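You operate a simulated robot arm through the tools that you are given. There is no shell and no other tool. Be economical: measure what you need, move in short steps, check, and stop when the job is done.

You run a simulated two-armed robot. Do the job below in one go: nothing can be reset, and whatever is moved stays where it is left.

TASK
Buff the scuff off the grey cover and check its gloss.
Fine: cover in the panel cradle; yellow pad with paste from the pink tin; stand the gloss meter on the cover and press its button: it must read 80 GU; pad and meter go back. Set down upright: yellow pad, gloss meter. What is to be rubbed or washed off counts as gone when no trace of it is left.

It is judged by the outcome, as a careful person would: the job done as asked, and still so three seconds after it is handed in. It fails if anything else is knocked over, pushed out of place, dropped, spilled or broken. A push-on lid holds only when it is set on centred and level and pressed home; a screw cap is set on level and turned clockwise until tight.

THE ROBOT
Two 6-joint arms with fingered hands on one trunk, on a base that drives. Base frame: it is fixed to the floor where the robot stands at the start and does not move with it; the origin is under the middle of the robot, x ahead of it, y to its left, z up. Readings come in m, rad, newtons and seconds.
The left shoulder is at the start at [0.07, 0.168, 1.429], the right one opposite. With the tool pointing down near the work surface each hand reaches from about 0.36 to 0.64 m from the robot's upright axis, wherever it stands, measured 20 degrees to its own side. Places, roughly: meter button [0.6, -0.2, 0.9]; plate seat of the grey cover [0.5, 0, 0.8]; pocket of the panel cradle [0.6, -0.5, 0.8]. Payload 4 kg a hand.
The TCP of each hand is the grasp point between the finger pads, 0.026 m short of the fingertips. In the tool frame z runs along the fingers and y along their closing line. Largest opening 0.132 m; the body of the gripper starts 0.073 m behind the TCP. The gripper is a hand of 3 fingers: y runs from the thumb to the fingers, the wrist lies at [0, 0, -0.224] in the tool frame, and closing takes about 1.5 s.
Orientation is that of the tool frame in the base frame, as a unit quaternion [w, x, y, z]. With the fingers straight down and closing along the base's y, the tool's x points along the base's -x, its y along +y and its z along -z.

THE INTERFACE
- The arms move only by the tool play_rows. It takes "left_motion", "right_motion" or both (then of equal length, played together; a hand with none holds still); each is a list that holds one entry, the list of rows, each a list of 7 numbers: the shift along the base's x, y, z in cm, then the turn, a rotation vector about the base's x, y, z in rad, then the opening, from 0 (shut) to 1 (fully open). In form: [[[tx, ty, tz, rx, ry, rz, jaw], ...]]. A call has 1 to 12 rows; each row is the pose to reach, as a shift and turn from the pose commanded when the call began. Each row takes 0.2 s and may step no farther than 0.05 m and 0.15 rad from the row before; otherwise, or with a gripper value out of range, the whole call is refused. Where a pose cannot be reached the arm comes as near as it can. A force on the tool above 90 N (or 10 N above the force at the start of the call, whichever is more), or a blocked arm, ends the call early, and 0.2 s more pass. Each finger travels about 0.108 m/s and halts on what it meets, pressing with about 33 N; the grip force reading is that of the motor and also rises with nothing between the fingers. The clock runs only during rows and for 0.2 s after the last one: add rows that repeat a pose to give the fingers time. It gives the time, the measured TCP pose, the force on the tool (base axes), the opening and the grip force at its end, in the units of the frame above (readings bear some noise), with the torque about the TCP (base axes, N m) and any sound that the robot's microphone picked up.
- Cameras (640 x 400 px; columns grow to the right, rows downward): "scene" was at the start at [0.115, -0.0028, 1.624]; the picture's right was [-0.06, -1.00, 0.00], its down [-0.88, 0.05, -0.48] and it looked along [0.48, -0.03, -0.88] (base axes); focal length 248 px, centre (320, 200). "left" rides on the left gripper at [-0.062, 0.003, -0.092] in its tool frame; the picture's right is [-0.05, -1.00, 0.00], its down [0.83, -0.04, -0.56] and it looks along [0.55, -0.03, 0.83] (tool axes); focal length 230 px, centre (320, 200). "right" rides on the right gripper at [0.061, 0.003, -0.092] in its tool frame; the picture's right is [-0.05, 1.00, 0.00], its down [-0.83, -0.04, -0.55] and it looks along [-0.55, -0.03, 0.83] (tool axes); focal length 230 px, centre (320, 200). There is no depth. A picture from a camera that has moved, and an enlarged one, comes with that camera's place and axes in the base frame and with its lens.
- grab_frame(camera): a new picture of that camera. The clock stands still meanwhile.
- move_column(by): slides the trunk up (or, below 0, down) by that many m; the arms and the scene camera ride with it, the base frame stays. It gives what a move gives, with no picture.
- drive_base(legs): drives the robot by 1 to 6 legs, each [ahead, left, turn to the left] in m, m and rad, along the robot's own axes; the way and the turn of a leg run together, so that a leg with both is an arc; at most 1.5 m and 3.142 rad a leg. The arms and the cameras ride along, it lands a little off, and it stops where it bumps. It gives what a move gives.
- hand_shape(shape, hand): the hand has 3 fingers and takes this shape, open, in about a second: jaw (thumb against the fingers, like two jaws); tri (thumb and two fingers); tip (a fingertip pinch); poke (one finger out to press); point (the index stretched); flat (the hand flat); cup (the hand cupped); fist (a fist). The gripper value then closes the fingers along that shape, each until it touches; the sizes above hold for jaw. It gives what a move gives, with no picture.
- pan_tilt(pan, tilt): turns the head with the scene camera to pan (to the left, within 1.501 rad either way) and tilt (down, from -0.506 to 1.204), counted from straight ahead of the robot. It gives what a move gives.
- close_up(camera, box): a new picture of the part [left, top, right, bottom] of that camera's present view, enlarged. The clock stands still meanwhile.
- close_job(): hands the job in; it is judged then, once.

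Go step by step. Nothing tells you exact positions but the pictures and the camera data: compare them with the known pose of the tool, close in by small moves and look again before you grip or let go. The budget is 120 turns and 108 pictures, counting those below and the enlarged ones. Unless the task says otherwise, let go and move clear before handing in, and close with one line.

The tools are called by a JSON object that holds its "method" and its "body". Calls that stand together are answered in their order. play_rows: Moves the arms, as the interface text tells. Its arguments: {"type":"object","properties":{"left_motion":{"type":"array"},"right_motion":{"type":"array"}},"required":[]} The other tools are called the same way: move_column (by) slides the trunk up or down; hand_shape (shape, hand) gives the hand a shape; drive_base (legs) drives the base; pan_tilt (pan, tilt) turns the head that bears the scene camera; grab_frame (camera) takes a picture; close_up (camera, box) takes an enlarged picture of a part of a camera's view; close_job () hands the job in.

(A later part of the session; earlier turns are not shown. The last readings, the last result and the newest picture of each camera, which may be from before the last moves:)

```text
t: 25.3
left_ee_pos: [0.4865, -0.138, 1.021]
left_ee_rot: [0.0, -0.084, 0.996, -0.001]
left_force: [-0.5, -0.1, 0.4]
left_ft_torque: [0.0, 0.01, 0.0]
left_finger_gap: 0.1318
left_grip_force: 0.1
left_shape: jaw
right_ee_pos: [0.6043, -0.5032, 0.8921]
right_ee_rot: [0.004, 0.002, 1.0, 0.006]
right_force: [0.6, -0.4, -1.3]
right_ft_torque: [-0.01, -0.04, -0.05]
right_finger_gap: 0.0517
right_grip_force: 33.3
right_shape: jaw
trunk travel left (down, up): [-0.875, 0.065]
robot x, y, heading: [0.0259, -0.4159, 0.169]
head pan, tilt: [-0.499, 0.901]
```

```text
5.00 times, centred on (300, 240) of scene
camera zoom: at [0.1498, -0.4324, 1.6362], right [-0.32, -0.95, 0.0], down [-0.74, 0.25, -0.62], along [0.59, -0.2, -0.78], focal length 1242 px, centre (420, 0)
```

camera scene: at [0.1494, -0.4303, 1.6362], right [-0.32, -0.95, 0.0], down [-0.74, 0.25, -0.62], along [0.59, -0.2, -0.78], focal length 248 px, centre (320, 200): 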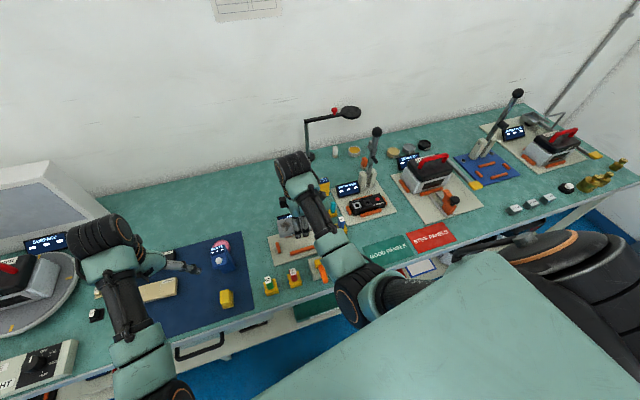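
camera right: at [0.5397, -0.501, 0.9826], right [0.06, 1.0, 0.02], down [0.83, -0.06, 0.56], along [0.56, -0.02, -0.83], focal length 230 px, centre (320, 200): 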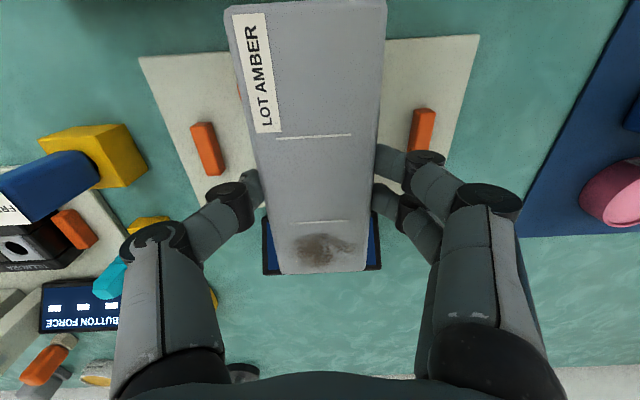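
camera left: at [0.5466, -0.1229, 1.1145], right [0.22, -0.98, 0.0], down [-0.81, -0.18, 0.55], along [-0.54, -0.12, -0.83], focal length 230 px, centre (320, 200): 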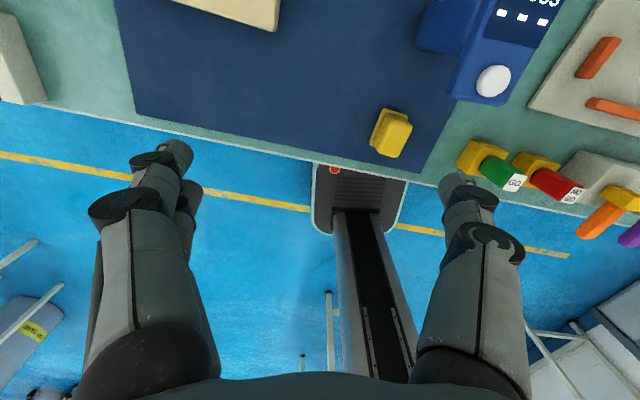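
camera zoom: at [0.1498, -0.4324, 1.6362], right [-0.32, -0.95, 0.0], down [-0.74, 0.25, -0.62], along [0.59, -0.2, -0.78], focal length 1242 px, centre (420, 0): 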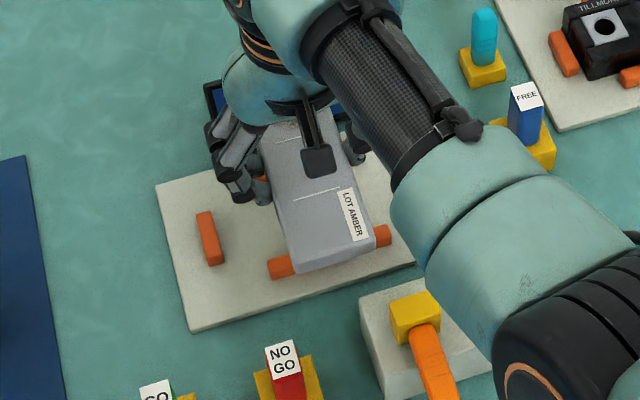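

Bars seen symmetric; pocket centre about (0.602,-0.506). I lower until the cover rests on the two bar tops.

{"method": "play_rows", "body": {"right_motion": [[[0, 0, -1.5, 0, 0, 0, 0.2], [0, 0, -3, 0, 0, 0, 0.2], [0, 0, -3.8, 0, 0, 0, 0.2], [0, 0, -4.2, 0, 0, 0, 0.2], [0, 0, -4.5, 0, 0, 0, 0.2]]]}}

{"method": "close_up", "body": {"camera": "scene", "box": [270, 220, 330, 260]}}

```text
t: 26.5
left_ee_pos: [0.4862, -0.138, 1.0235]
left_ee_rot: [0.002, -0.084, 0.996, 0.0]
left_force: [0.1, 0.1, -0.4]
left_ft_torque: [-0.01, 0.01, -0.02]
left_finger_gap: 0.1319
left_grip_force: 0.1
left_shape: jaw
right_ee_pos: [0.603, -0.5031, 0.8477]
right_ee_rot: [0.006, 0.001, 1.0, 0.008]
right_force: [-0.4, -1.4, 6.4]
right_ft_torque: [-0.03, 0.03, 0.06]
right_finger_gap: 0.0514
right_grip_force: 33.6
right_shape: jaw
trunk travel left (down, up): [-0.875, 0.065]
robot x, y, heading: [0.0288, -0.4167, 0.169]
head pan, tilt: [-0.499, 0.901]
```

```text
10.00 times, centred on (300, 240) of scene
camera zoom: at [0.1476, -0.4324, 1.6365], right [-0.32, -0.95, 0.0], down [-0.74, 0.25, -0.62], along [0.59, -0.2, -0.78], focal length 2484 px, centre (520, -200)
```

zoom: 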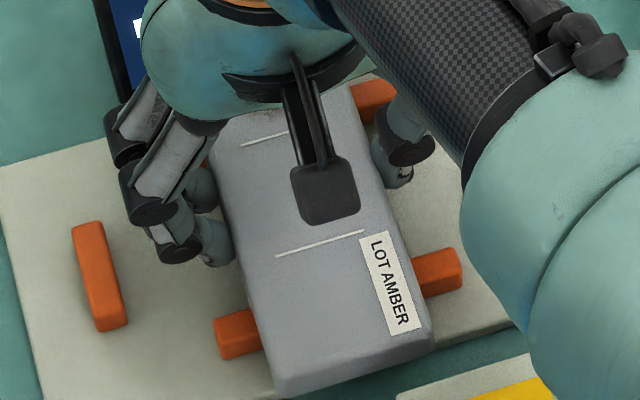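

The cover is bridged on the bars. I release slightly, rise 1 cm and regrip.

{"method": "play_rows", "body": {"right_motion": [[[0, 0, 0.1, 0, 0, 0, 0.3], [0, 0, 0.1, 0, 0, 0, 0.45], [0, 0, 0.1, 0, 0, 0, 0.5], [0, 0, 0.6, 0, 0, 0, 0.5], [0, 0, 1.0, 0, 0, 0, 0.5], [0, 0, 1.0, 0, 0, 0, 0.4], [0, 0, 1.0, 0, 0, 0, 0.3], [0, 0, 1.0, 0, 0, 0, 0.2], [0, 0, 1.0, 0, 0, 0, 0.2], [0, 0, 1.0, 0, 0, 0, 0.2]]]}}

{"method": "grab_frame", "body": {"camera": "right"}}

```text
t: 28.7
left_ee_pos: [0.4875, -0.1384, 1.0217]
left_ee_rot: [0.001, -0.084, 0.996, 0.0]
left_force: [-0.5, 0.0, 0.5]
left_ft_torque: [-0.02, -0.01, 0.0]
left_finger_gap: 0.1318
left_grip_force: 0.0
left_shape: jaw
right_ee_pos: [0.6042, -0.504, 0.857]
right_ee_rot: [0.003, 0.001, 1.0, 0.009]
right_force: [0.1, -0.1, 0.2]
right_ft_torque: [0.06, 0.06, -0.01]
right_finger_gap: 0.0513
right_grip_force: 33.3
right_shape: jaw
trunk travel left (down, up): [-0.875, 0.065]
robot x, y, heading: [0.0256, -0.4143, 0.168]
head pan, tilt: [-0.499, 0.901]
```

```text
69 pictures are left
camera right: at [0.5399, -0.5014, 0.948], right [0.05, 1.0, 0.02], down [0.83, -0.05, 0.56], along [0.56, -0.02, -0.83], focal length 230 px, centre (320, 200)
```

right: 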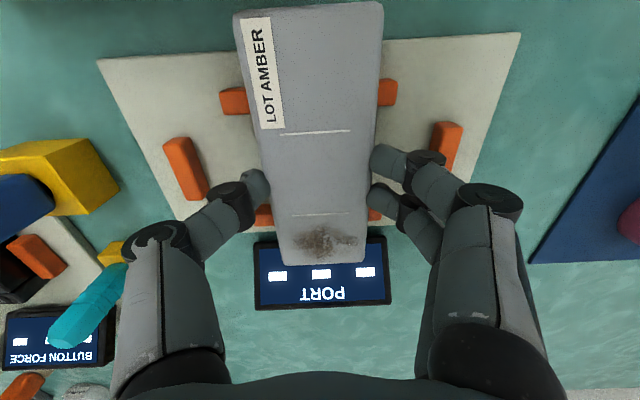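

Now regripped. I lift and rotate back to align with the pocket.

{"method": "play_rows", "body": {"right_motion": [[[0, 0, 3, 0, 0, 0, 0.2], [0, 0, 3.5, 0, 0, 0.143, 0.2], [0, 0, 3.5, 0, 0, 0.286, 0.2], [0, 0, 3.5, 0, 0, 0.428, 0.2], [0, 0, 3.5, 0, 0, 0.571, 0.2], [0, 0, 3.5, 0, 0, 0.714, 0.2], [0, 0, 3.5, 0, 0, 0.857, 0.2], [0, 0, 3.5, 0, 0, 1.0, 0.2], [0, 0, 3.5, 0, 0, 1.142, 0.2], [0, 0, 3.5, 0, 0, 1.285, 0.2], [0, 0, 3.5, 0, 0, 1.428, 0.2], [0, 0.1, 3.5, 0, 0, 1.571, 0.2]]]}}

{"method": "play_rows", "body": {"right_motion": [[[0, 0, -1.5, 0, 0, 0, 0.2], [0, 0, -2.5, 0, 0, 0, 0.2], [0, 0, -3.2, 0, 0, 0, 0.2]]]}}

{"method": "close_up", "body": {"camera": "scene", "box": [270, 222, 330, 262]}}

{"method": "close_up", "body": {"camera": "right", "box": [180, 0, 440, 280]}}

```text
t: 31.3
left_ee_pos: [0.4888, -0.1379, 1.023]
left_ee_rot: [0.001, -0.085, 0.996, 0.0]
left_force: [0.2, 0.2, 0.7]
left_ft_torque: [-0.03, -0.02, -0.02]
left_finger_gap: 0.132
left_grip_force: 0.0
left_shape: jaw
right_ee_pos: [0.6035, -0.5026, 0.8908]
right_ee_rot: [0.004, 0.708, -0.706, -0.008]
right_force: [0.0, 0.1, -1.6]
right_ft_torque: [0.01, 0.01, -0.02]
right_finger_gap: 0.0514
right_grip_force: 32.6
right_shape: jaw
trunk travel left (down, up): [-0.875, 0.065]
robot x, y, heading: [0.0242, -0.4153, 0.169]
head pan, tilt: [-0.499, 0.901]
```

```text
t: 32.1
left_ee_pos: [0.4876, -0.1365, 1.0222]
left_ee_rot: [0.001, -0.084, 0.996, -0.001]
left_force: [0.6, 0.3, 0.0]
left_ft_torque: [0.03, 0.02, 0.01]
left_finger_gap: 0.1318
left_grip_force: 0.1
left_shape: jaw
right_ee_pos: [0.6035, -0.501, 0.8583]
right_ee_rot: [-0.003, -0.706, 0.708, 0.008]
right_force: [0.6, 0.5, -1.8]
right_ft_torque: [0.01, 0.0, -0.04]
right_finger_gap: 0.0515
right_grip_force: 33.1
right_shape: jaw
trunk travel left (down, up): [-0.875, 0.065]
robot x, y, heading: [0.0325, -0.4168, 0.165]
head pan, tilt: [-0.499, 0.901]
```

```text
10.00 times, centred on (300, 242) of scene
camera zoom: at [0.1498, -0.4324, 1.6362], right [-0.32, -0.95, 0.0], down [-0.74, 0.25, -0.62], along [0.59, -0.2, -0.78], focal length 2484 px, centre (520, -220)
```

zoom: 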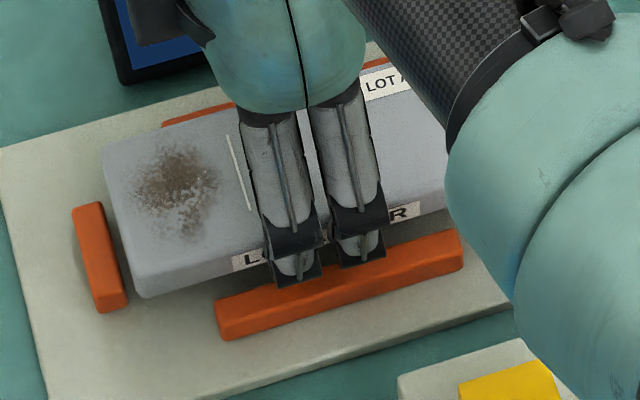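

```text
1.43 times, centred on (310, 140) of right
camera zoom: at [0.6, -0.5638, 0.9503], right [-1.0, 0.05, 0.02], down [0.05, 0.83, 0.56], along [0.02, 0.56, -0.83], focal length 329 px, centre (334, 286)
```

zoom: 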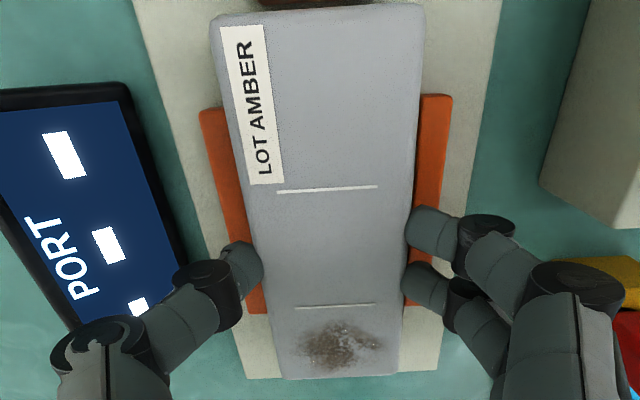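

Alignment looks good. I lower the last centimetre into the pocket.

{"method": "play_rows", "body": {"right_motion": [[[0, -0.1, -0.4, 0, 0, 0, 0.2], [0, -0.1, -0.8, 0, 0, 0, 0.2], [0, -0.1, -1.1, 0, 0, 0, 0.2], [0, -0.1, -1.4, 0, 0, 0, 0.2], [0, -0.1, -1.4, 0, 0, 0, 0.2]]]}}

{"method": "close_up", "body": {"camera": "scene", "box": [270, 222, 330, 262]}}

```text
t: 33.3
left_ee_pos: [0.4849, -0.1375, 1.0228]
left_ee_rot: [0.003, -0.084, 0.996, -0.001]
left_force: [-0.2, 0.1, -0.7]
left_ft_torque: [0.02, 0.01, 0.02]
left_finger_gap: 0.1319
left_grip_force: 0.1
left_shape: jaw
right_ee_pos: [0.6039, -0.5026, 0.8487]
right_ee_rot: [-0.002, -0.706, 0.708, 0.007]
right_force: [0.2, -1.1, 16.5]
right_ft_torque: [-0.13, -0.17, 0.01]
right_finger_gap: 0.0513
right_grip_force: 33.3
right_shape: jaw
trunk travel left (down, up): [-0.875, 0.065]
robot x, y, heading: [0.028, -0.4159, 0.175]
head pan, tilt: [-0.499, 0.901]
```

```text
10.00 times, centred on (300, 242) of scene
camera zoom: at [0.146, -0.4321, 1.6368], right [-0.32, -0.95, 0.0], down [-0.74, 0.25, -0.62], along [0.59, -0.2, -0.78], focal length 2484 px, centre (520, -220)
```

zoom: 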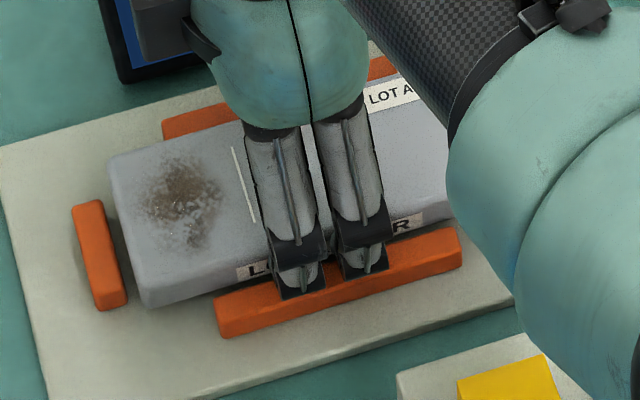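

The fingertips touch the bar tops again, with the cover now only a few mm or less from the floor. I relieve the pressure and open gently.

{"method": "play_rows", "body": {"right_motion": [[[0, 0, 0.4, 0, 0, 0, 0.2], [0, 0, 0.4, 0, 0, 0, 0.38], [0, 0, 0.4, 0, 0, 0, 0.42], [0, 0, 0.4, 0, 0, 0, 0.45], [0, 0, 0.4, 0, 0, 0, 0.5]]]}}

{"method": "close_up", "body": {"camera": "scene", "box": [270, 222, 330, 262]}}

{"method": "close_up", "body": {"camera": "right", "box": [180, 0, 440, 280]}}

```text
t: 34.5
left_ee_pos: [0.4879, -0.1384, 1.0226]
left_ee_rot: [0.001, -0.085, 0.996, 0.001]
left_force: [-0.1, -1.1, -0.3]
left_ft_torque: [0.02, 0.0, -0.02]
left_finger_gap: 0.1321
left_grip_force: 0.0
left_shape: jaw
right_ee_pos: [0.6029, -0.5026, 0.8495]
right_ee_rot: [-0.004, -0.706, 0.708, 0.008]
right_force: [-0.4, 0.4, 1.2]
right_ft_torque: [0.0, 0.0, 0.02]
right_finger_gap: 0.0649
right_grip_force: 0.0
right_shape: jaw
trunk travel left (down, up): [-0.875, 0.065]
robot x, y, heading: [0.0257, -0.4197, 0.168]
head pan, tilt: [-0.499, 0.901]
```

```text
10.00 times, centred on (300, 242) of scene
camera zoom: at [0.1497, -0.4324, 1.6361], right [-0.32, -0.95, 0.0], down [-0.74, 0.25, -0.62], along [0.59, -0.2, -0.78], focal length 2484 px, centre (520, -220)
```

zoom: 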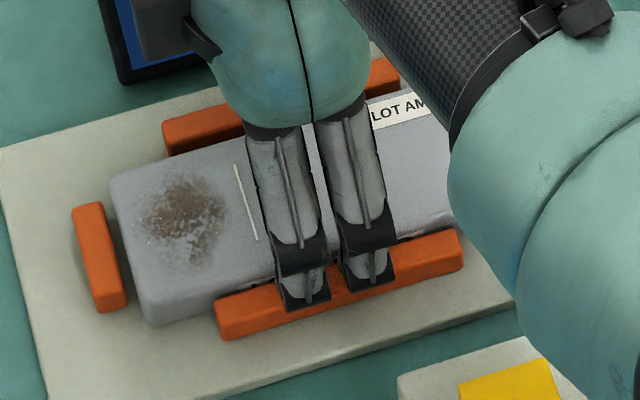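

```text
1.43 times, centred on (310, 140) of right
camera zoom: at [0.5998, -0.565, 0.9406], right [-1.0, 0.05, 0.02], down [0.05, 0.83, 0.56], along [0.02, 0.56, -0.83], focal length 329 px, centre (334, 286)
```

zoom: 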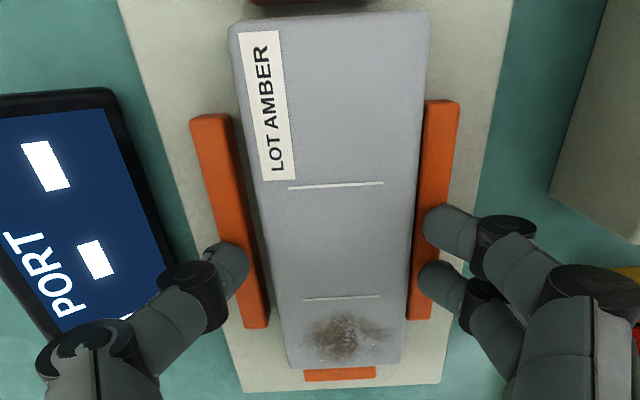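

The cover is seated flat in the cradle. I open, rise, turn the hand back, and drive to where the pad and tin come into the right hand's zone.

{"method": "play_rows", "body": {"right_motion": [[[0, 0, 1, 0, 0, 0, 0.5], [0, 0, 4, 0, 0, 0, 0.55], [0, 0, 8, 0, 0, -0.14, 0.6], [0, 0, 12, 0, 0, -0.28, 0.6], [0, 0, 14, 0, 0, -0.42, 0.6], [0, 0, 14, 0, 0, -0.56, 0.6], [0, 0, 14, 0, 0, -0.7, 0.6], [0, 0, 14, 0, 0, -0.84, 0.6], [0, 0, 14, 0, 0, -0.98, 0.6], [0, 0, 14, 0, 0, -1.12, 0.6], [0, 0, 14, 0, 0, -1.26, 0.6], [0, 0, 14, 0, 0, -1.4, 0.6]]]}}

{"method": "drive_base", "body": {"legs": [[0, 0, -0.17], [0, 0.386, 0], [0.05, 0, 0]]}}

{"method": "grab_frame", "body": {"camera": "scene"}}

{"method": "grab_frame", "body": {"camera": "right"}}

```text
t: 37.1
left_ee_pos: [0.4863, -0.139, 1.022]
left_ee_rot: [0.001, -0.085, 0.996, 0.001]
left_force: [0.6, -0.4, 0.0]
left_ft_torque: [0.0, 0.01, 0.01]
left_finger_gap: 0.1317
left_grip_force: 0.1
left_shape: jaw
right_ee_pos: [0.6029, -0.5041, 0.9897]
right_ee_rot: [0.003, -0.084, 0.996, 0.008]
right_force: [-0.1, -0.4, -0.1]
right_ft_torque: [0.0, 0.05, -0.05]
right_finger_gap: 0.0785
right_grip_force: 0.0
right_shape: jaw
trunk travel left (down, up): [-0.875, 0.065]
robot x, y, heading: [0.0315, -0.4188, 0.168]
head pan, tilt: [-0.499, 0.901]
```

```text
t: 40.7
left_ee_pos: [0.5724, 0.1627, 1.0259]
left_ee_rot: [0.005, 0.004, 1.0, 0.0]
left_force: [-0.5, -0.6, 0.7]
left_ft_torque: [0.06, -0.08, -0.04]
left_finger_gap: 0.132
left_grip_force: 0.0
left_shape: jaw
right_ee_pos: [0.6234, -0.2158, 0.9922]
right_ee_rot: [0.006, 0.003, 1.0, 0.01]
right_force: [-0.9, 0.3, -0.3]
right_ft_torque: [0.05, -0.06, -0.03]
right_finger_gap: 0.0786
right_grip_force: 0.0
right_shape: jaw
trunk travel left (down, up): [-0.875, 0.065]
robot x, y, heading: [0.0824, -0.0328, -0.004]
head pan, tilt: [-0.499, 0.901]
```

```text
63 pictures are left
camera scene: at [0.1839, -0.068, 1.6371], right [-0.48, -0.87, 0.0], down [-0.68, 0.38, -0.63], along [0.55, -0.3, -0.78], focal length 248 px, centre (320, 200)
```

scene: 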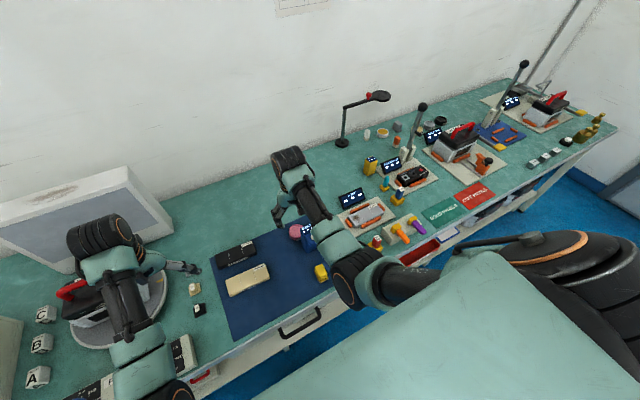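

```text
62 pictures are left
camera right: at [0.5583, -0.2141, 1.0846], right [0.06, 1.0, 0.02], down [0.82, -0.06, 0.57], along [0.57, -0.02, -0.82], focal length 230 px, centre (320, 200)
```

right: 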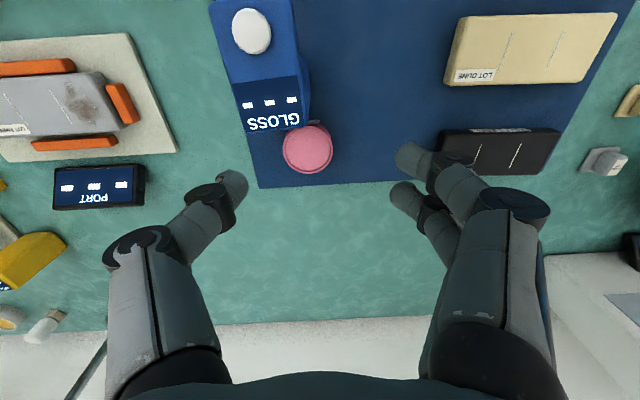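

The view is good: tin near (0.663,-0.23). I look closely at the tin and move back over the pad.

{"method": "close_up", "body": {"camera": "right", "box": [210, 0, 370, 200]}}

{"method": "play_rows", "body": {"right_motion": [[[-4, -0.3, 0, 0, 0, 0, 0.7], [-8, -0.6, 0, 0, 0, 0, 0.7], [-12, -1, 0, 0, 0, 0, 0.7], [-15, -1.5, 0, 0, 0, 0, 0.7]]]}}

{"method": "grab_frame", "body": {"camera": "right"}}

```text
2.00 times, centred on (290, 100) of right
camera zoom: at [0.5583, -0.2141, 1.0846], right [0.06, 1.0, 0.02], down [0.82, -0.06, 0.57], along [0.57, -0.02, -0.82], focal length 460 px, centre (380, 400)
```

zoom: 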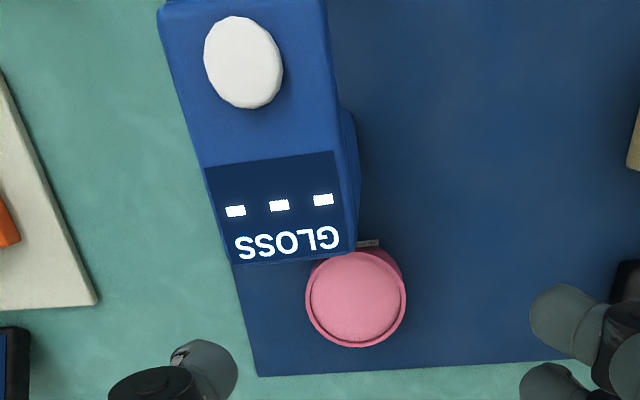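

```text
t: 41.7
left_ee_pos: [0.5781, 0.1642, 1.0231]
left_ee_rot: [0.001, 0.003, 1.0, 0.0]
left_force: [-0.1, 0.1, 1.1]
left_ft_torque: [0.02, -0.02, -0.04]
left_finger_gap: 0.132
left_grip_force: 0.1
left_shape: jaw
right_ee_pos: [0.4784, -0.2316, 0.9898]
right_ee_rot: [0.004, 0.003, 1.0, 0.008]
right_force: [0.1, -0.1, -0.8]
right_ft_torque: [0.02, 0.02, 0.03]
right_finger_gap: 0.0921
right_grip_force: 0.0
right_shape: jaw
trunk travel left (down, up): [-0.875, 0.065]
robot x, y, heading: [0.0802, -0.0366, -0.006]
head pan, tilt: [-0.499, 0.901]
```

```text
60 pictures are left
camera right: at [0.4146, -0.2288, 1.0812], right [0.06, 1.0, 0.02], down [0.83, -0.06, 0.56], along [0.56, -0.02, -0.83], focal length 230 px, centre (320, 200)
```

right: 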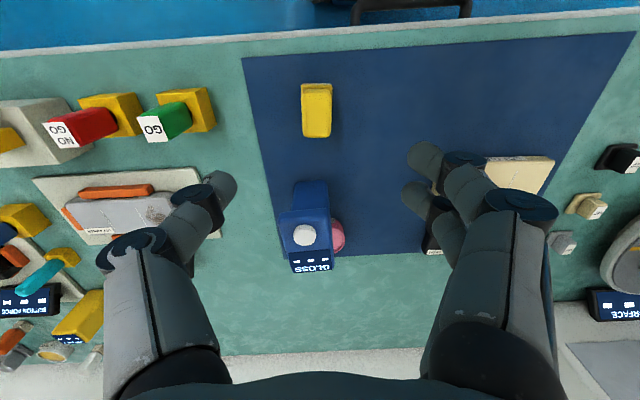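

The tin is open with recessed pink paste. I go lower over the pad, now near (0.473,-0.231), and look again.

{"method": "play_rows", "body": {"right_motion": [[[-0.5, 0, -3, 0, 0, 0, 0.7], [-0.5, 0, -6, 0, 0, 0, 0.7], [-0.5, 0, -9, 0, 0, 0, 0.7]]]}}

{"method": "grab_frame", "body": {"camera": "right"}}

{"method": "pan_tilt", "body": {"pan": -0.5, "tilt": 1.0}}

{"method": "close_up", "body": {"camera": "scene", "box": [260, 160, 360, 260]}}

```text
t: 42.5
left_ee_pos: [0.579, 0.1643, 1.0218]
left_ee_rot: [0.001, 0.004, 1.0, 0.0]
left_force: [-0.5, -0.3, 0.5]
left_ft_torque: [0.02, -0.02, 0.0]
left_finger_gap: 0.1319
left_grip_force: 0.1
left_shape: jaw
right_ee_pos: [0.4747, -0.2301, 0.8994]
right_ee_rot: [0.004, 0.003, 1.0, 0.008]
right_force: [-0.2, -1.1, 0.6]
right_ft_torque: [-0.01, 0.04, -0.02]
right_finger_gap: 0.0919
right_grip_force: 0.2
right_shape: jaw
trunk travel left (down, up): [-0.875, 0.065]
robot x, y, heading: [0.0775, -0.0291, -0.01]
head pan, tilt: [-0.499, 0.901]
```

```text
59 pictures are left
camera right: at [0.41, -0.2288, 0.9918], right [0.06, 1.0, 0.02], down [0.83, -0.06, 0.56], along [0.56, -0.02, -0.83], focal length 230 px, centre (320, 200)
```

right: 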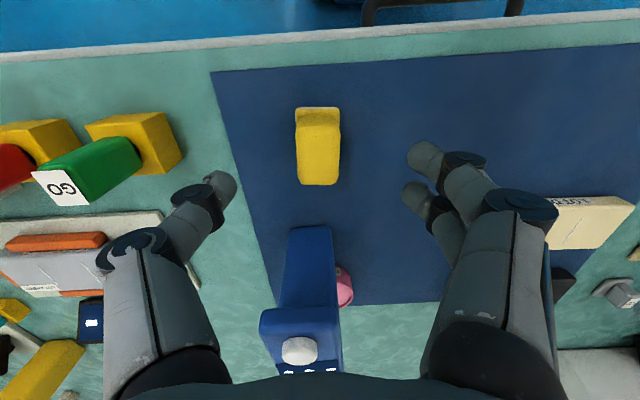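

```text
t: 43.2
left_ee_pos: [0.5796, 0.1651, 1.0214]
left_ee_rot: [0.001, 0.003, 1.0, 0.001]
left_force: [0.5, 0.1, -0.4]
left_ft_torque: [-0.01, 0.0, 0.01]
left_finger_gap: 0.132
left_grip_force: 0.0
left_shape: jaw
right_ee_pos: [0.4745, -0.2314, 0.9008]
right_ee_rot: [0.003, 0.003, 1.0, 0.008]
right_force: [0.1, -0.5, -0.4]
right_ft_torque: [0.0, 0.0, -0.01]
right_finger_gap: 0.0918
right_grip_force: 0.0
right_shape: jaw
trunk travel left (down, up): [-0.875, 0.065]
robot x, y, heading: [0.0798, -0.0253, -0.004]
head pan, tilt: [-0.499, 1.0]
```

```text
4.00 times, centred on (310, 210) of scene
camera zoom: at [0.1899, -0.0641, 1.629], right [-0.48, -0.87, 0.0], down [-0.74, 0.41, -0.54], along [0.47, -0.26, -0.84], focal length 994 px, centre (360, 160)
```

zoom: 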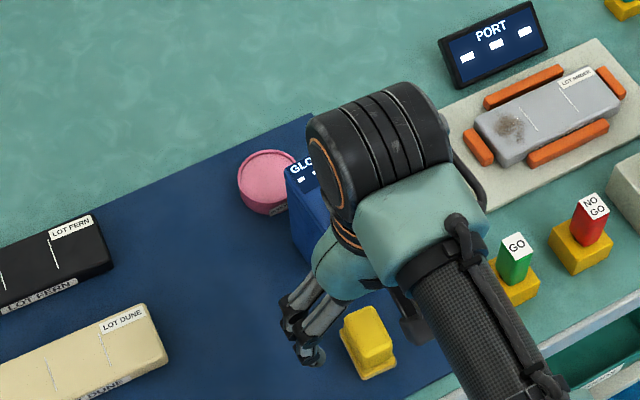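

Pad grip top is at about z 0.853, centred (0.471,-0.2315), 0.026 wide. I lower and close on it.

{"method": "play_rows", "body": {"right_motion": [[[-0.3, 0, -2, 0, 0, 0, 0.7], [-0.3, 0, -4, 0, 0, 0, 0.7], [-0.3, 0, -5.8, 0, 0, 0, 0.7], [-0.3, 0, -5.8, 0, 0, 0, 0.5], [-0.3, 0, -5.8, 0, 0, 0, 0.3], [-0.3, 0, -5.8, 0, 0, 0, 0.1], [-0.3, 0, -5.8, 0, 0, 0, 0.05], [-0.3, 0, -5.8, 0, 0, 0, 0.05]]]}}

{"method": "grab_frame", "body": {"camera": "right"}}

```text
t: 45.0
left_ee_pos: [0.5779, 0.1629, 1.022]
left_ee_rot: [0.001, 0.004, 1.0, 0.0]
left_force: [0.7, 0.4, -0.1]
left_ft_torque: [0.04, 0.01, 0.03]
left_finger_gap: 0.132
left_grip_force: 0.1
left_shape: jaw
right_ee_pos: [0.4713, -0.2301, 0.842]
right_ee_rot: [0.003, 0.003, 1.0, 0.008]
right_force: [0.4, 0.1, 0.1]
right_ft_torque: [0.02, -0.01, -0.01]
right_finger_gap: 0.0233
right_grip_force: 33.1
right_shape: jaw
trunk travel left (down, up): [-0.875, 0.065]
robot x, y, heading: [0.0793, -0.0319, -0.002]
head pan, tilt: [-0.499, 1.0]
```

```text
57 pictures are left
camera right: at [0.407, -0.2282, 0.9331], right [0.06, 1.0, 0.02], down [0.83, -0.06, 0.56], along [0.56, -0.02, -0.83], focal length 230 px, centre (320, 200)
```

right: 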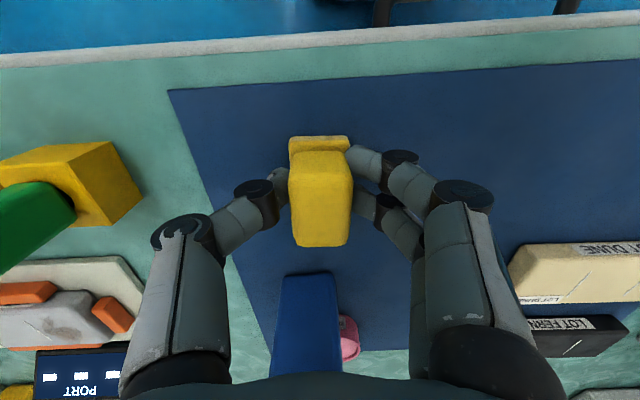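

The pad is held. I lift, yaw the hand so its camera clears the meter, and carry it toward the tin.

{"method": "play_rows", "body": {"right_motion": [[[0, 0, 2, 0, 0, 0, 0.05], [0, 0, 5, 0, 0, 0, 0.05], [0, 0, 9, 0, 0, 0.13, 0.05], [0, 0, 12, 0, 0, 0.26, 0.05], [0, 0, 15, 0, 0, 0.39, 0.05], [2, 0, 15, 0, 0, 0.52, 0.05], [5, 0, 15, 0, 0, 0.65, 0.05], [8, 0, 15, 0, 0, 0.78, 0.05], [11, 0, 15, 0, 0, 0.91, 0.05], [14, 0, 15, 0, 0, 1.04, 0.05], [17, 0, 15, 0, 0, 1.17, 0.05], [19, 0, 15, 0, 0, 1.3, 0.05]]]}}

{"method": "grab_frame", "body": {"camera": "right"}}

{"method": "grab_frame", "body": {"camera": "scene"}}

```text
t: 47.6
left_ee_pos: [0.5796, 0.164, 1.0212]
left_ee_rot: [0.001, 0.003, 1.0, 0.0]
left_force: [-0.7, -0.1, 0.0]
left_ft_torque: [-0.01, 0.01, 0.01]
left_finger_gap: 0.1317
left_grip_force: 0.1
left_shape: jaw
right_ee_pos: [0.6629, -0.2303, 0.9902]
right_ee_rot: [-0.002, -0.604, 0.797, 0.01]
right_force: [-0.3, 0.1, -0.8]
right_ft_torque: [0.03, 0.04, -0.02]
right_finger_gap: 0.0233
right_grip_force: 33.2
right_shape: jaw
trunk travel left (down, up): [-0.875, 0.065]
robot x, y, heading: [0.0794, -0.0291, -0.01]
head pan, tilt: [-0.499, 1.0]
```

```text
56 pictures are left
camera right: at [0.6429, -0.2894, 1.0812], right [-0.95, 0.32, 0.02], down [0.27, 0.78, 0.56], along [0.17, 0.53, -0.83], focal length 230 px, centre (320, 200)
```

right: 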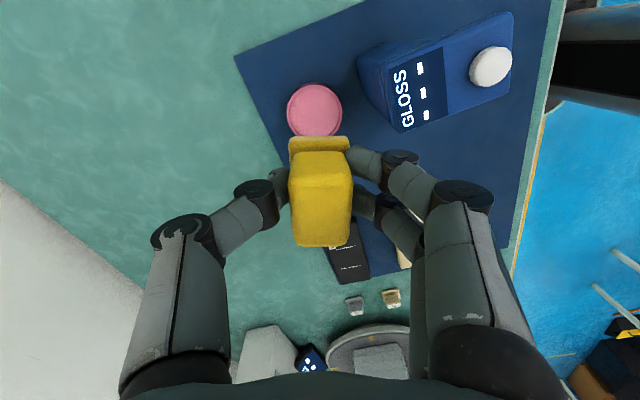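

```text
55 pictures are left
camera scene: at [0.1908, -0.064, 1.6289], right [-0.48, -0.87, 0.0], down [-0.74, 0.41, -0.54], along [0.47, -0.26, -0.84], focal length 248 px, centre (320, 200)
```

scene: 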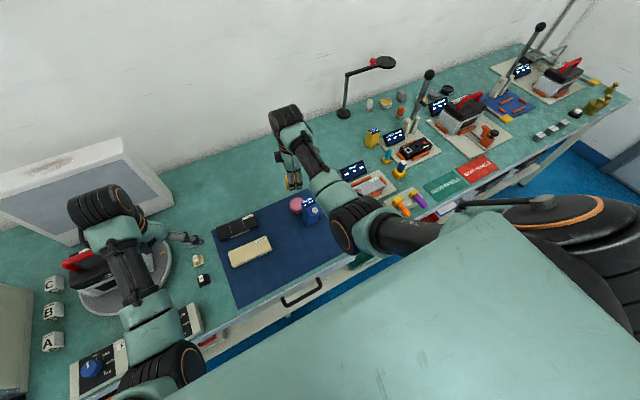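

Tin centre is at about (0.664,-0.234), rim z≈0.822. I lower the pad onto the paste.

{"method": "play_rows", "body": {"right_motion": [[[0.1, -0.4, -3, 0, 0, 0, 0.05], [0.1, -0.4, -6, 0, 0, 0, 0.05], [0.1, -0.4, -9, 0, 0, 0, 0.05], [0.1, -0.4, -11, 0, 0, 0, 0.05], [0.1, -0.4, -12, 0, 0, 0, 0.05]]]}}

{"method": "close_up", "body": {"camera": "scene", "box": [270, 160, 350, 230]}}

{"method": "grab_frame", "body": {"camera": "right"}}

```text
t: 48.8
left_ee_pos: [0.5794, 0.1646, 1.0221]
left_ee_rot: [0.001, 0.004, 1.0, 0.0]
left_force: [1.0, -0.3, -0.1]
left_ft_torque: [-0.01, 0.02, 0.02]
left_finger_gap: 0.132
left_grip_force: 0.0
left_shape: jaw
right_ee_pos: [0.6633, -0.2345, 0.8712]
right_ee_rot: [-0.002, -0.603, 0.798, 0.009]
right_force: [0.5, -0.8, 0.0]
right_ft_torque: [-0.02, 0.0, 0.02]
right_finger_gap: 0.0231
right_grip_force: 33.3
right_shape: jaw
trunk travel left (down, up): [-0.875, 0.065]
robot x, y, heading: [0.0753, -0.0302, -0.008]
head pan, tilt: [-0.499, 1.0]
```

```text
5.71 times, centred on (310, 195) of scene
camera zoom: at [0.1903, -0.064, 1.629], right [-0.48, -0.87, 0.0], down [-0.74, 0.41, -0.54], along [0.47, -0.26, -0.84], focal length 1419 px, centre (377, 229)
```

zoom: 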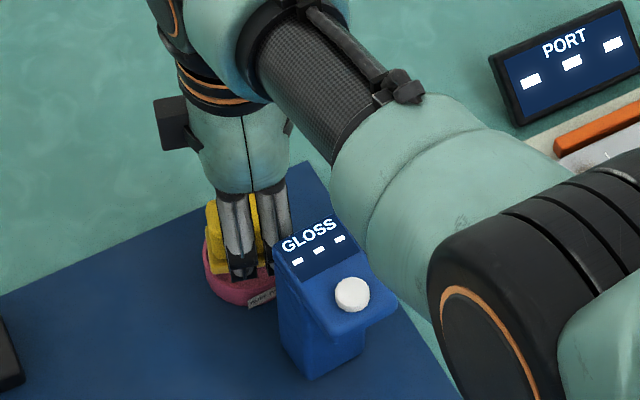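

```text
53 pictures are left
camera right: at [0.6425, -0.2936, 0.962], right [-0.95, 0.32, 0.02], down [0.28, 0.78, 0.56], along [0.17, 0.53, -0.83], focal length 230 px, centre (320, 200)
```

right: 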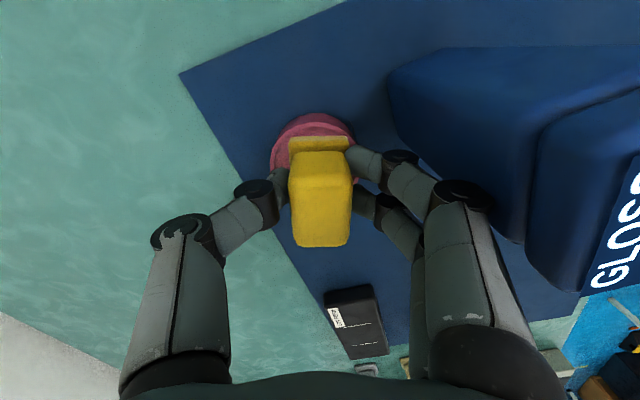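

The pad is centred over the tin. I press it gently into the paste.

{"method": "play_rows", "body": {"right_motion": [[[0, 0, -0.4, 0, 0, 0, 0.05], [0, 0, -0.8, 0, 0, 0, 0.05], [0, 0, -1.1, 0, 0, 0, 0.05], [0, 0, -1.3, 0, 0, 0, 0.05]]]}}

```text
t: 49.8
left_ee_pos: [0.5752, 0.1651, 1.024]
left_ee_rot: [0.004, 0.004, 1.0, -0.001]
left_force: [0.5, -0.1, 0.2]
left_ft_torque: [0.01, 0.0, 0.0]
left_finger_gap: 0.1319
left_grip_force: 0.2
left_shape: jaw
right_ee_pos: [0.6637, -0.2345, 0.8646]
right_ee_rot: [0.001, -0.602, 0.798, 0.005]
right_force: [0.5, -1.8, 26.5]
right_ft_torque: [-0.02, 0.07, -0.03]
right_finger_gap: 0.0243
right_grip_force: 33.3
right_shape: jaw
trunk travel left (down, up): [-0.875, 0.065]
robot x, y, heading: [0.0811, -0.0283, -0.004]
head pan, tilt: [-0.499, 1.0]
```

Paste contact made (26 N). I lift and drive right to bring the scuff into reach.

{"method": "play_rows", "body": {"right_motion": [[[0, 0, 2, 0, 0, 0, 0.05], [0, 0, 6, 0, 0, 0, 0.05], [0, 0, 10, 0, 0, 0, 0.05], [0, 0, 13.5, 0, 0, 0, 0.05]]]}}

{"method": "drive_base", "body": {"legs": [[-0.03, -0.25, 0]]}}

{"method": "close_up", "body": {"camera": "scene", "box": [260, 160, 380, 250]}}

{"method": "grab_frame", "body": {"camera": "right"}}

```text
t: 50.8
left_ee_pos: [0.5783, 0.1653, 1.0222]
left_ee_rot: [0.001, 0.003, 1.0, 0.0]
left_force: [-0.2, 0.7, 0.0]
left_ft_torque: [0.02, -0.01, -0.06]
left_finger_gap: 0.132
left_grip_force: 0.0
left_shape: jaw
right_ee_pos: [0.6627, -0.2361, 0.9946]
right_ee_rot: [-0.003, -0.603, 0.798, 0.008]
right_force: [0.0, -0.1, -0.6]
right_ft_torque: [0.01, 0.01, -0.02]
right_finger_gap: 0.0241
right_grip_force: 33.3
right_shape: jaw
trunk travel left (down, up): [-0.875, 0.065]
robot x, y, heading: [0.0777, -0.0291, -0.007]
head pan, tilt: [-0.499, 1.0]
```

```text
t: 52.6
left_ee_pos: [0.5473, -0.0843, 1.0216]
left_ee_rot: [0.001, 0.007, 1.0, -0.001]
left_force: [-0.5, 0.8, -0.7]
left_ft_torque: [0.0, -0.02, 0.0]
left_finger_gap: 0.1317
left_grip_force: 0.0
left_shape: jaw
right_ee_pos: [0.6294, -0.4852, 0.9961]
right_ee_rot: [-0.003, -0.599, 0.8, 0.008]
right_force: [0.0, -0.1, -0.7]
right_ft_torque: [-0.01, 0.0, -0.01]
right_finger_gap: 0.024
right_grip_force: 33.7
right_shape: jaw
trunk travel left (down, up): [-0.875, 0.065]
robot x, y, heading: [0.047, -0.2798, -0.013]
head pan, tilt: [-0.499, 1.0]
```

```text
4.44 times, centred on (320, 205) of scene
camera zoom: at [0.1576, -0.3091, 1.629], right [-0.49, -0.87, 0.0], down [-0.73, 0.41, -0.54], along [0.47, -0.27, -0.84], focal length 1104 px, centre (320, 178)
```

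zoom: 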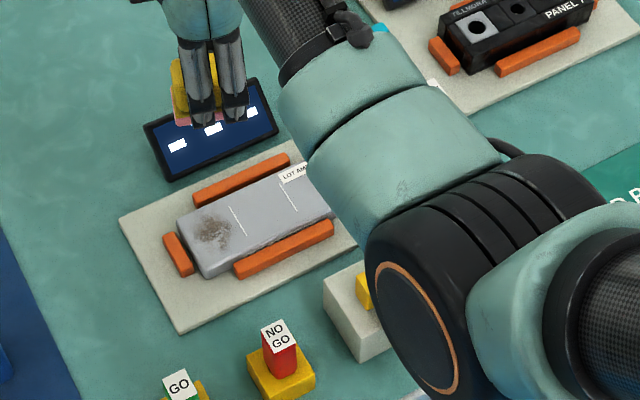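

```text
51 pictures are left
camera right: at [0.6085, -0.5442, 1.0866], right [-0.94, 0.33, 0.02], down [0.28, 0.78, 0.56], along [0.17, 0.53, -0.83], focal length 230 px, centre (320, 200)
```

right: 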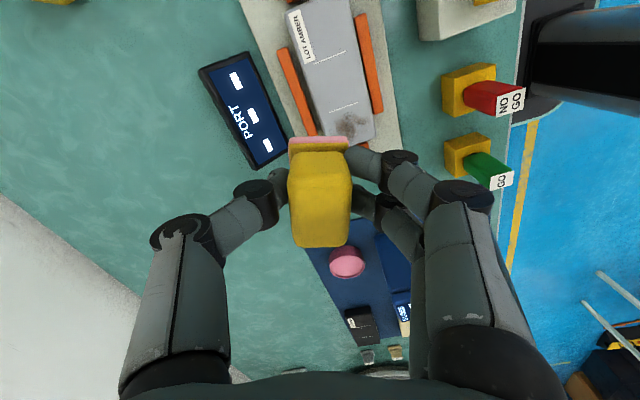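

The pad face is pink with paste. I bring it above the scuff at about (0.601,-0.460) and lower.

{"method": "play_rows", "body": {"right_motion": [[[-2, 1.5, -2, 0, 0, 0, 0.05], [-2.8, 2.5, -5, 0, 0, 0, 0.05], [-2.8, 2.5, -8, 0, 0, 0, 0.05], [-2.8, 2.5, -10, 0, 0, 0, 0.05], [-2.8, 2.5, -10.6, 0, 0, 0, 0.05]]]}}

{"method": "close_up", "body": {"camera": "scene", "box": [260, 180, 350, 240]}}

{"method": "close_up", "body": {"camera": "right", "box": [200, 0, 440, 260]}}

```text
t: 53.8
left_ee_pos: [0.5475, -0.0868, 1.022]
left_ee_rot: [0.0, 0.008, 1.0, 0.0]
left_force: [0.3, 0.3, -0.1]
left_ft_torque: [0.02, 0.0, 0.01]
left_finger_gap: 0.1319
left_grip_force: 0.1
left_shape: jaw
right_ee_pos: [0.6015, -0.4601, 0.887]
right_ee_rot: [-0.002, -0.599, 0.8, 0.008]
right_force: [-0.3, 0.0, -0.3]
right_ft_torque: [-0.05, 0.03, 0.02]
right_finger_gap: 0.0239
right_grip_force: 33.1
right_shape: jaw
trunk travel left (down, up): [-0.875, 0.065]
robot x, y, heading: [0.0494, -0.2767, -0.013]
head pan, tilt: [-0.499, 1.0]
```

```text
6.67 times, centred on (305, 210) of scene
camera zoom: at [0.1571, -0.3111, 1.629], right [-0.49, -0.87, 0.0], down [-0.73, 0.41, -0.54], along [0.47, -0.27, -0.84], focal length 1656 px, centre (420, 133)
```

zoom: 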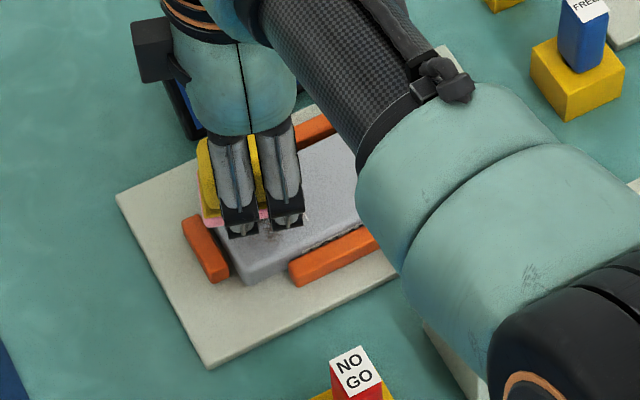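

```text
1.54 times, centred on (320, 130) of right
camera zoom: at [0.5806, -0.5197, 0.9788], right [-0.94, 0.33, 0.02], down [0.28, 0.78, 0.56], along [0.17, 0.53, -0.83], focal length 354 px, centre (320, 308)
```

zoom: 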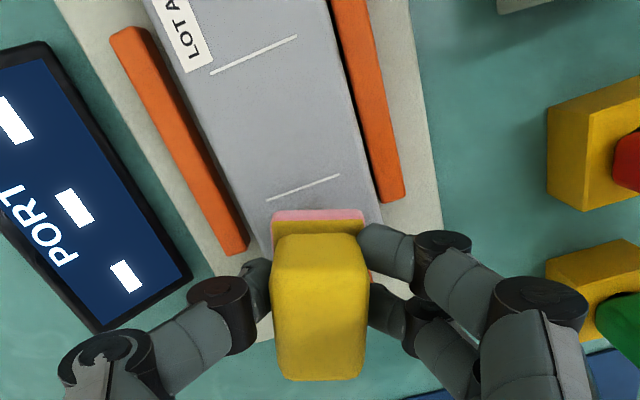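

The pad is over the scuff area. I lower to contact and start buffing with small circles.

{"method": "play_rows", "body": {"right_motion": [[[0, 0, -0.5, 0, 0, 0, 0.05], [0, 0, -1.0, 0, 0, 0, 0.05], [0, 0, -1.3, 0, 0, 0, 0.05]]]}}

```text
t: 54.6
left_ee_pos: [0.5475, -0.0868, 1.0228]
left_ee_rot: [0.0, 0.007, 1.0, -0.001]
left_force: [0.2, 0.9, 0.0]
left_ft_torque: [0.0, -0.01, 0.0]
left_finger_gap: 0.1318
left_grip_force: 0.0
left_shape: jaw
right_ee_pos: [0.6001, -0.4609, 0.8753]
right_ee_rot: [-0.003, -0.6, 0.8, 0.009]
right_force: [0.1, -0.9, -0.3]
right_ft_torque: [-0.01, 0.01, -0.01]
right_finger_gap: 0.0239
right_grip_force: 33.0
right_shape: jaw
trunk travel left (down, up): [-0.875, 0.065]
robot x, y, heading: [0.0492, -0.2798, -0.013]
head pan, tilt: [-0.499, 1.0]
```

{"method": "play_rows", "body": {"right_motion": [[[0, 0, -0.3, 0, 0, 0, 0.05], [0, 0, -0.6, 0, 0, 0, 0.05], [0, 0, -0.9, 0, 0, 0, 0.05]]]}}

```text
t: 55.4
left_ee_pos: [0.5481, -0.0859, 1.0234]
left_ee_rot: [0.002, 0.007, 1.0, 0.0]
left_force: [-0.5, 0.4, -0.1]
left_ft_torque: [-0.01, 0.0, 0.02]
left_finger_gap: 0.1316
left_grip_force: 0.1
left_shape: jaw
right_ee_pos: [0.6018, -0.4614, 0.8655]
right_ee_rot: [-0.002, -0.601, 0.799, 0.008]
right_force: [-0.1, -0.7, 0.1]
right_ft_torque: [-0.01, 0.02, -0.01]
right_finger_gap: 0.0238
right_grip_force: 32.9
right_shape: jaw
trunk travel left (down, up): [-0.875, 0.065]
robot x, y, heading: [0.0448, -0.2766, -0.012]
head pan, tilt: [-0.499, 1.0]
```

No contact yet; I continue lowering slowly.

{"method": "play_rows", "body": {"right_motion": [[[0, 0, -0.3, 0, 0, 0, 0.05], [0, 0, -0.6, 0, 0, 0, 0.05], [0, 0, -0.8, 0, 0, 0, 0.05]]]}}

{"method": "close_up", "body": {"camera": "scene", "box": [260, 180, 350, 240]}}

```text
t: 56.2
left_ee_pos: [0.5437, -0.0859, 1.0245]
left_ee_rot: [0.004, 0.007, 1.0, 0.0]
left_force: [0.4, 0.7, 0.3]
left_ft_torque: [0.03, -0.04, -0.03]
left_finger_gap: 0.132
left_grip_force: 0.1
left_shape: jaw
right_ee_pos: [0.6021, -0.4619, 0.8641]
right_ee_rot: [0.002, -0.6, 0.8, 0.004]
right_force: [-2.1, -4.5, 33.0]
right_ft_torque: [-0.02, 0.1, 0.0]
right_finger_gap: 0.025
right_grip_force: 33.3
right_shape: jaw
trunk travel left (down, up): [-0.875, 0.065]
robot x, y, heading: [0.0428, -0.2771, -0.012]
head pan, tilt: [-0.499, 1.0]
```

```text
6.67 times, centred on (305, 210) of scene
camera zoom: at [0.1505, -0.3107, 1.6299], right [-0.49, -0.87, 0.0], down [-0.73, 0.41, -0.54], along [0.47, -0.27, -0.84], focal length 1656 px, centre (420, 133)
```

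zoom: 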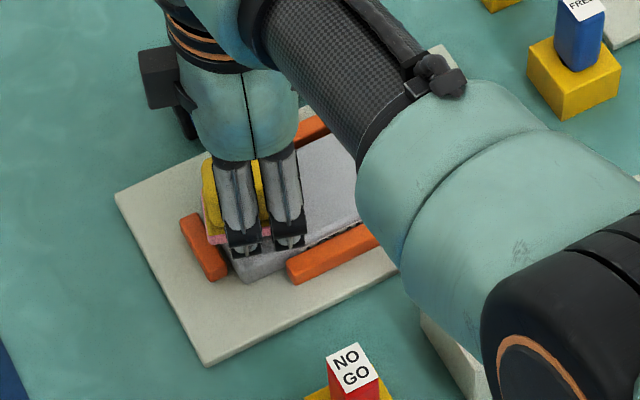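

Contact with about 33 N; I ease off slightly and buff with strokes over the scuff.

{"method": "play_rows", "body": {"right_motion": [[[0, 0, 0.25, 0, 0, 0, 0.05], [0.8, 0, 0.25, 0, 0, 0, 0.05], [0.8, -1.2, 0.25, 0, 0, 0, 0.05], [0, -1.4, 0.25, 0, 0, 0, 0.05], [-0.8, -1.2, 0.25, 0, 0, 0, 0.05], [-0.8, 0, 0.25, 0, 0, 0, 0.05], [0, 0.4, 0.25, 0, 0, 0, 0.05], [0.8, 0, 0.25, 0, 0, 0, 0.05], [0.8, -1.2, 0.25, 0, 0, 0, 0.05], [-0.8, -1.2, 0.25, 0, 0, 0, 0.05], [-0.8, 0.2, 0.25, 0, 0, 0, 0.05], [0, 0, 0.25, 0, 0, 0, 0.05]]]}}

{"method": "play_rows", "body": {"right_motion": [[[0, -0.6, 0, 0, 0, 0, 0.05], [0.9, -0.6, 0, 0, 0, 0, 0.05], [-0.9, -0.6, 0, 0, 0, 0, 0.05], [0.9, 0, 0, 0, 0, 0, 0.05], [-0.9, 0, 0, 0, 0, 0, 0.05], [0.9, 0.4, 0, 0, 0, 0, 0.05], [-0.9, 0.4, 0, 0, 0, 0, 0.05], [0.9, -1.2, 0, 0, 0, 0, 0.05], [-0.9, -1.2, 0, 0, 0, 0, 0.05], [0, 0, 0, 0, 0, 0, 0.05]]]}}

{"method": "play_rows", "body": {"right_motion": [[[0, 0, 2, 0, 0, 0, 0.05], [0, -3, 5, 0, 0, 0, 0.05], [1, -7, 8, 0, 0, 0, 0.05], [2, -10, 10, 0, 0, 0, 0.05]]]}}

{"method": "close_up", "body": {"camera": "scene", "box": [260, 180, 350, 240]}}

```text
t: 58.8
left_ee_pos: [0.5443, -0.0849, 1.0243]
left_ee_rot: [0.002, 0.007, 1.0, -0.001]
left_force: [-0.5, 0.7, 0.2]
left_ft_torque: [0.01, 0.0, 0.03]
left_finger_gap: 0.1318
left_grip_force: 0.0
left_shape: jaw
right_ee_pos: [0.5975, -0.4612, 0.8636]
right_ee_rot: [-0.002, -0.6, 0.8, 0.009]
right_force: [-5.8, 0.3, 20.1]
right_ft_torque: [0.12, 0.16, -0.03]
right_finger_gap: 0.0265
right_grip_force: 32.9
right_shape: jaw
trunk travel left (down, up): [-0.875, 0.065]
robot x, y, heading: [0.0461, -0.2782, -0.015]
head pan, tilt: [-0.499, 1.0]
```

```text
t: 61.0
left_ee_pos: [0.5452, -0.0879, 1.0233]
left_ee_rot: [0.003, 0.008, 1.0, 0.0]
left_force: [-0.3, 0.2, -0.5]
left_ft_torque: [0.0, -0.01, 0.0]
left_finger_gap: 0.1319
left_grip_force: 0.1
left_shape: jaw
right_ee_pos: [0.5982, -0.4622, 0.8625]
right_ee_rot: [-0.001, -0.6, 0.8, 0.007]
right_force: [-1.2, -5.9, 22.2]
right_ft_torque: [-0.07, 0.04, 0.01]
right_finger_gap: 0.0265
right_grip_force: 33.4
right_shape: jaw
trunk travel left (down, up): [-0.875, 0.065]
robot x, y, heading: [0.0455, -0.2816, -0.016]
head pan, tilt: [-0.499, 1.0]
```

```text
refused: row 3 steps farther than a row can; nothing moved
```

```text
6.67 times, centred on (305, 210) of scene
camera zoom: at [0.1515, -0.3119, 1.6295], right [-0.49, -0.87, 0.0], down [-0.73, 0.41, -0.54], along [0.47, -0.27, -0.84], focal length 1656 px, centre (420, 133)
```

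zoom: 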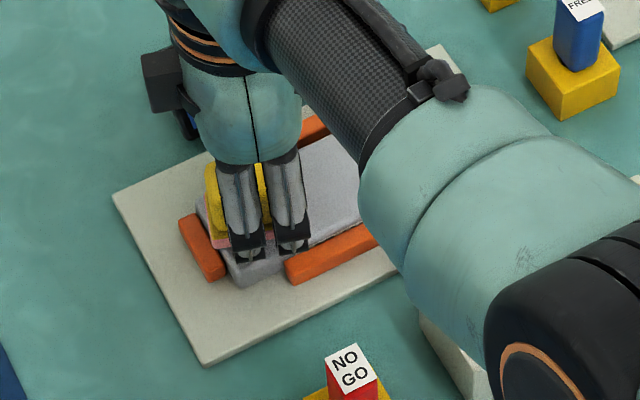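

I lift clear to inspect the result.

{"method": "play_rows", "body": {"right_motion": [[[0, 0, 2, 0, 0, 0, 0.05], [0, -2, 5, 0, 0, 0, 0.05], [0.5, -5, 8, 0, 0, 0, 0.05], [1, -8, 10, 0, 0, 0, 0.05], [1, -10, 11, 0, 0, 0, 0.05]]]}}

{"method": "close_up", "body": {"camera": "scene", "box": [260, 180, 350, 240]}}

{"method": "grab_frame", "body": {"camera": "right"}}

```text
t: 62.2
left_ee_pos: [0.5466, -0.0865, 1.0211]
left_ee_rot: [0.002, 0.008, 1.0, 0.0]
left_force: [0.0, 0.0, -0.3]
left_ft_torque: [0.0, 0.01, 0.02]
left_finger_gap: 0.1315
left_grip_force: 0.1
left_shape: jaw
right_ee_pos: [0.6111, -0.5603, 0.9711]
right_ee_rot: [-0.001, -0.601, 0.8, 0.008]
right_force: [0.0, 0.5, -1.1]
right_ft_torque: [-0.01, -0.02, 0.05]
right_finger_gap: 0.0259
right_grip_force: 33.3
right_shape: jaw
trunk travel left (down, up): [-0.875, 0.065]
robot x, y, heading: [0.0474, -0.2795, -0.013]
head pan, tilt: [-0.499, 1.0]
```

```text
6.67 times, centred on (305, 210) of scene
camera zoom: at [0.1561, -0.3123, 1.629], right [-0.49, -0.87, 0.0], down [-0.73, 0.41, -0.54], along [0.47, -0.26, -0.84], focal length 1656 px, centre (420, 133)
```

zoom: 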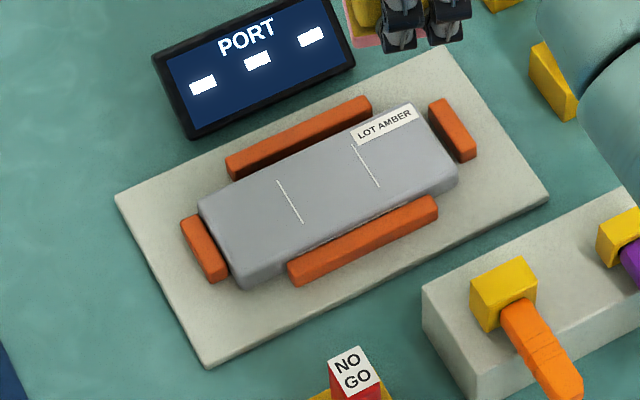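

```text
45 pictures are left
camera right: at [0.5908, -0.6197, 1.0624], right [-0.94, 0.33, 0.02], down [0.28, 0.78, 0.56], along [0.17, 0.53, -0.83], focal length 230 px, centre (320, 200)
```

right: 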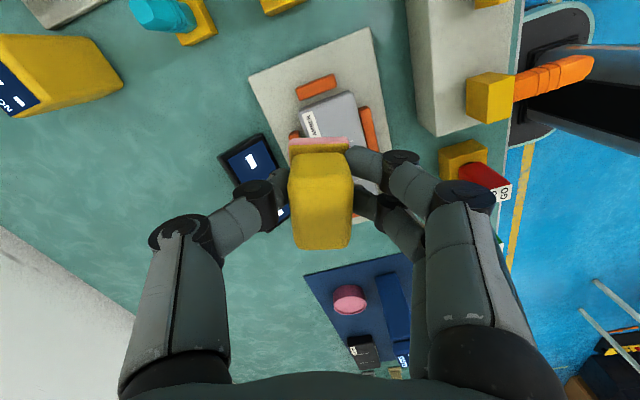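

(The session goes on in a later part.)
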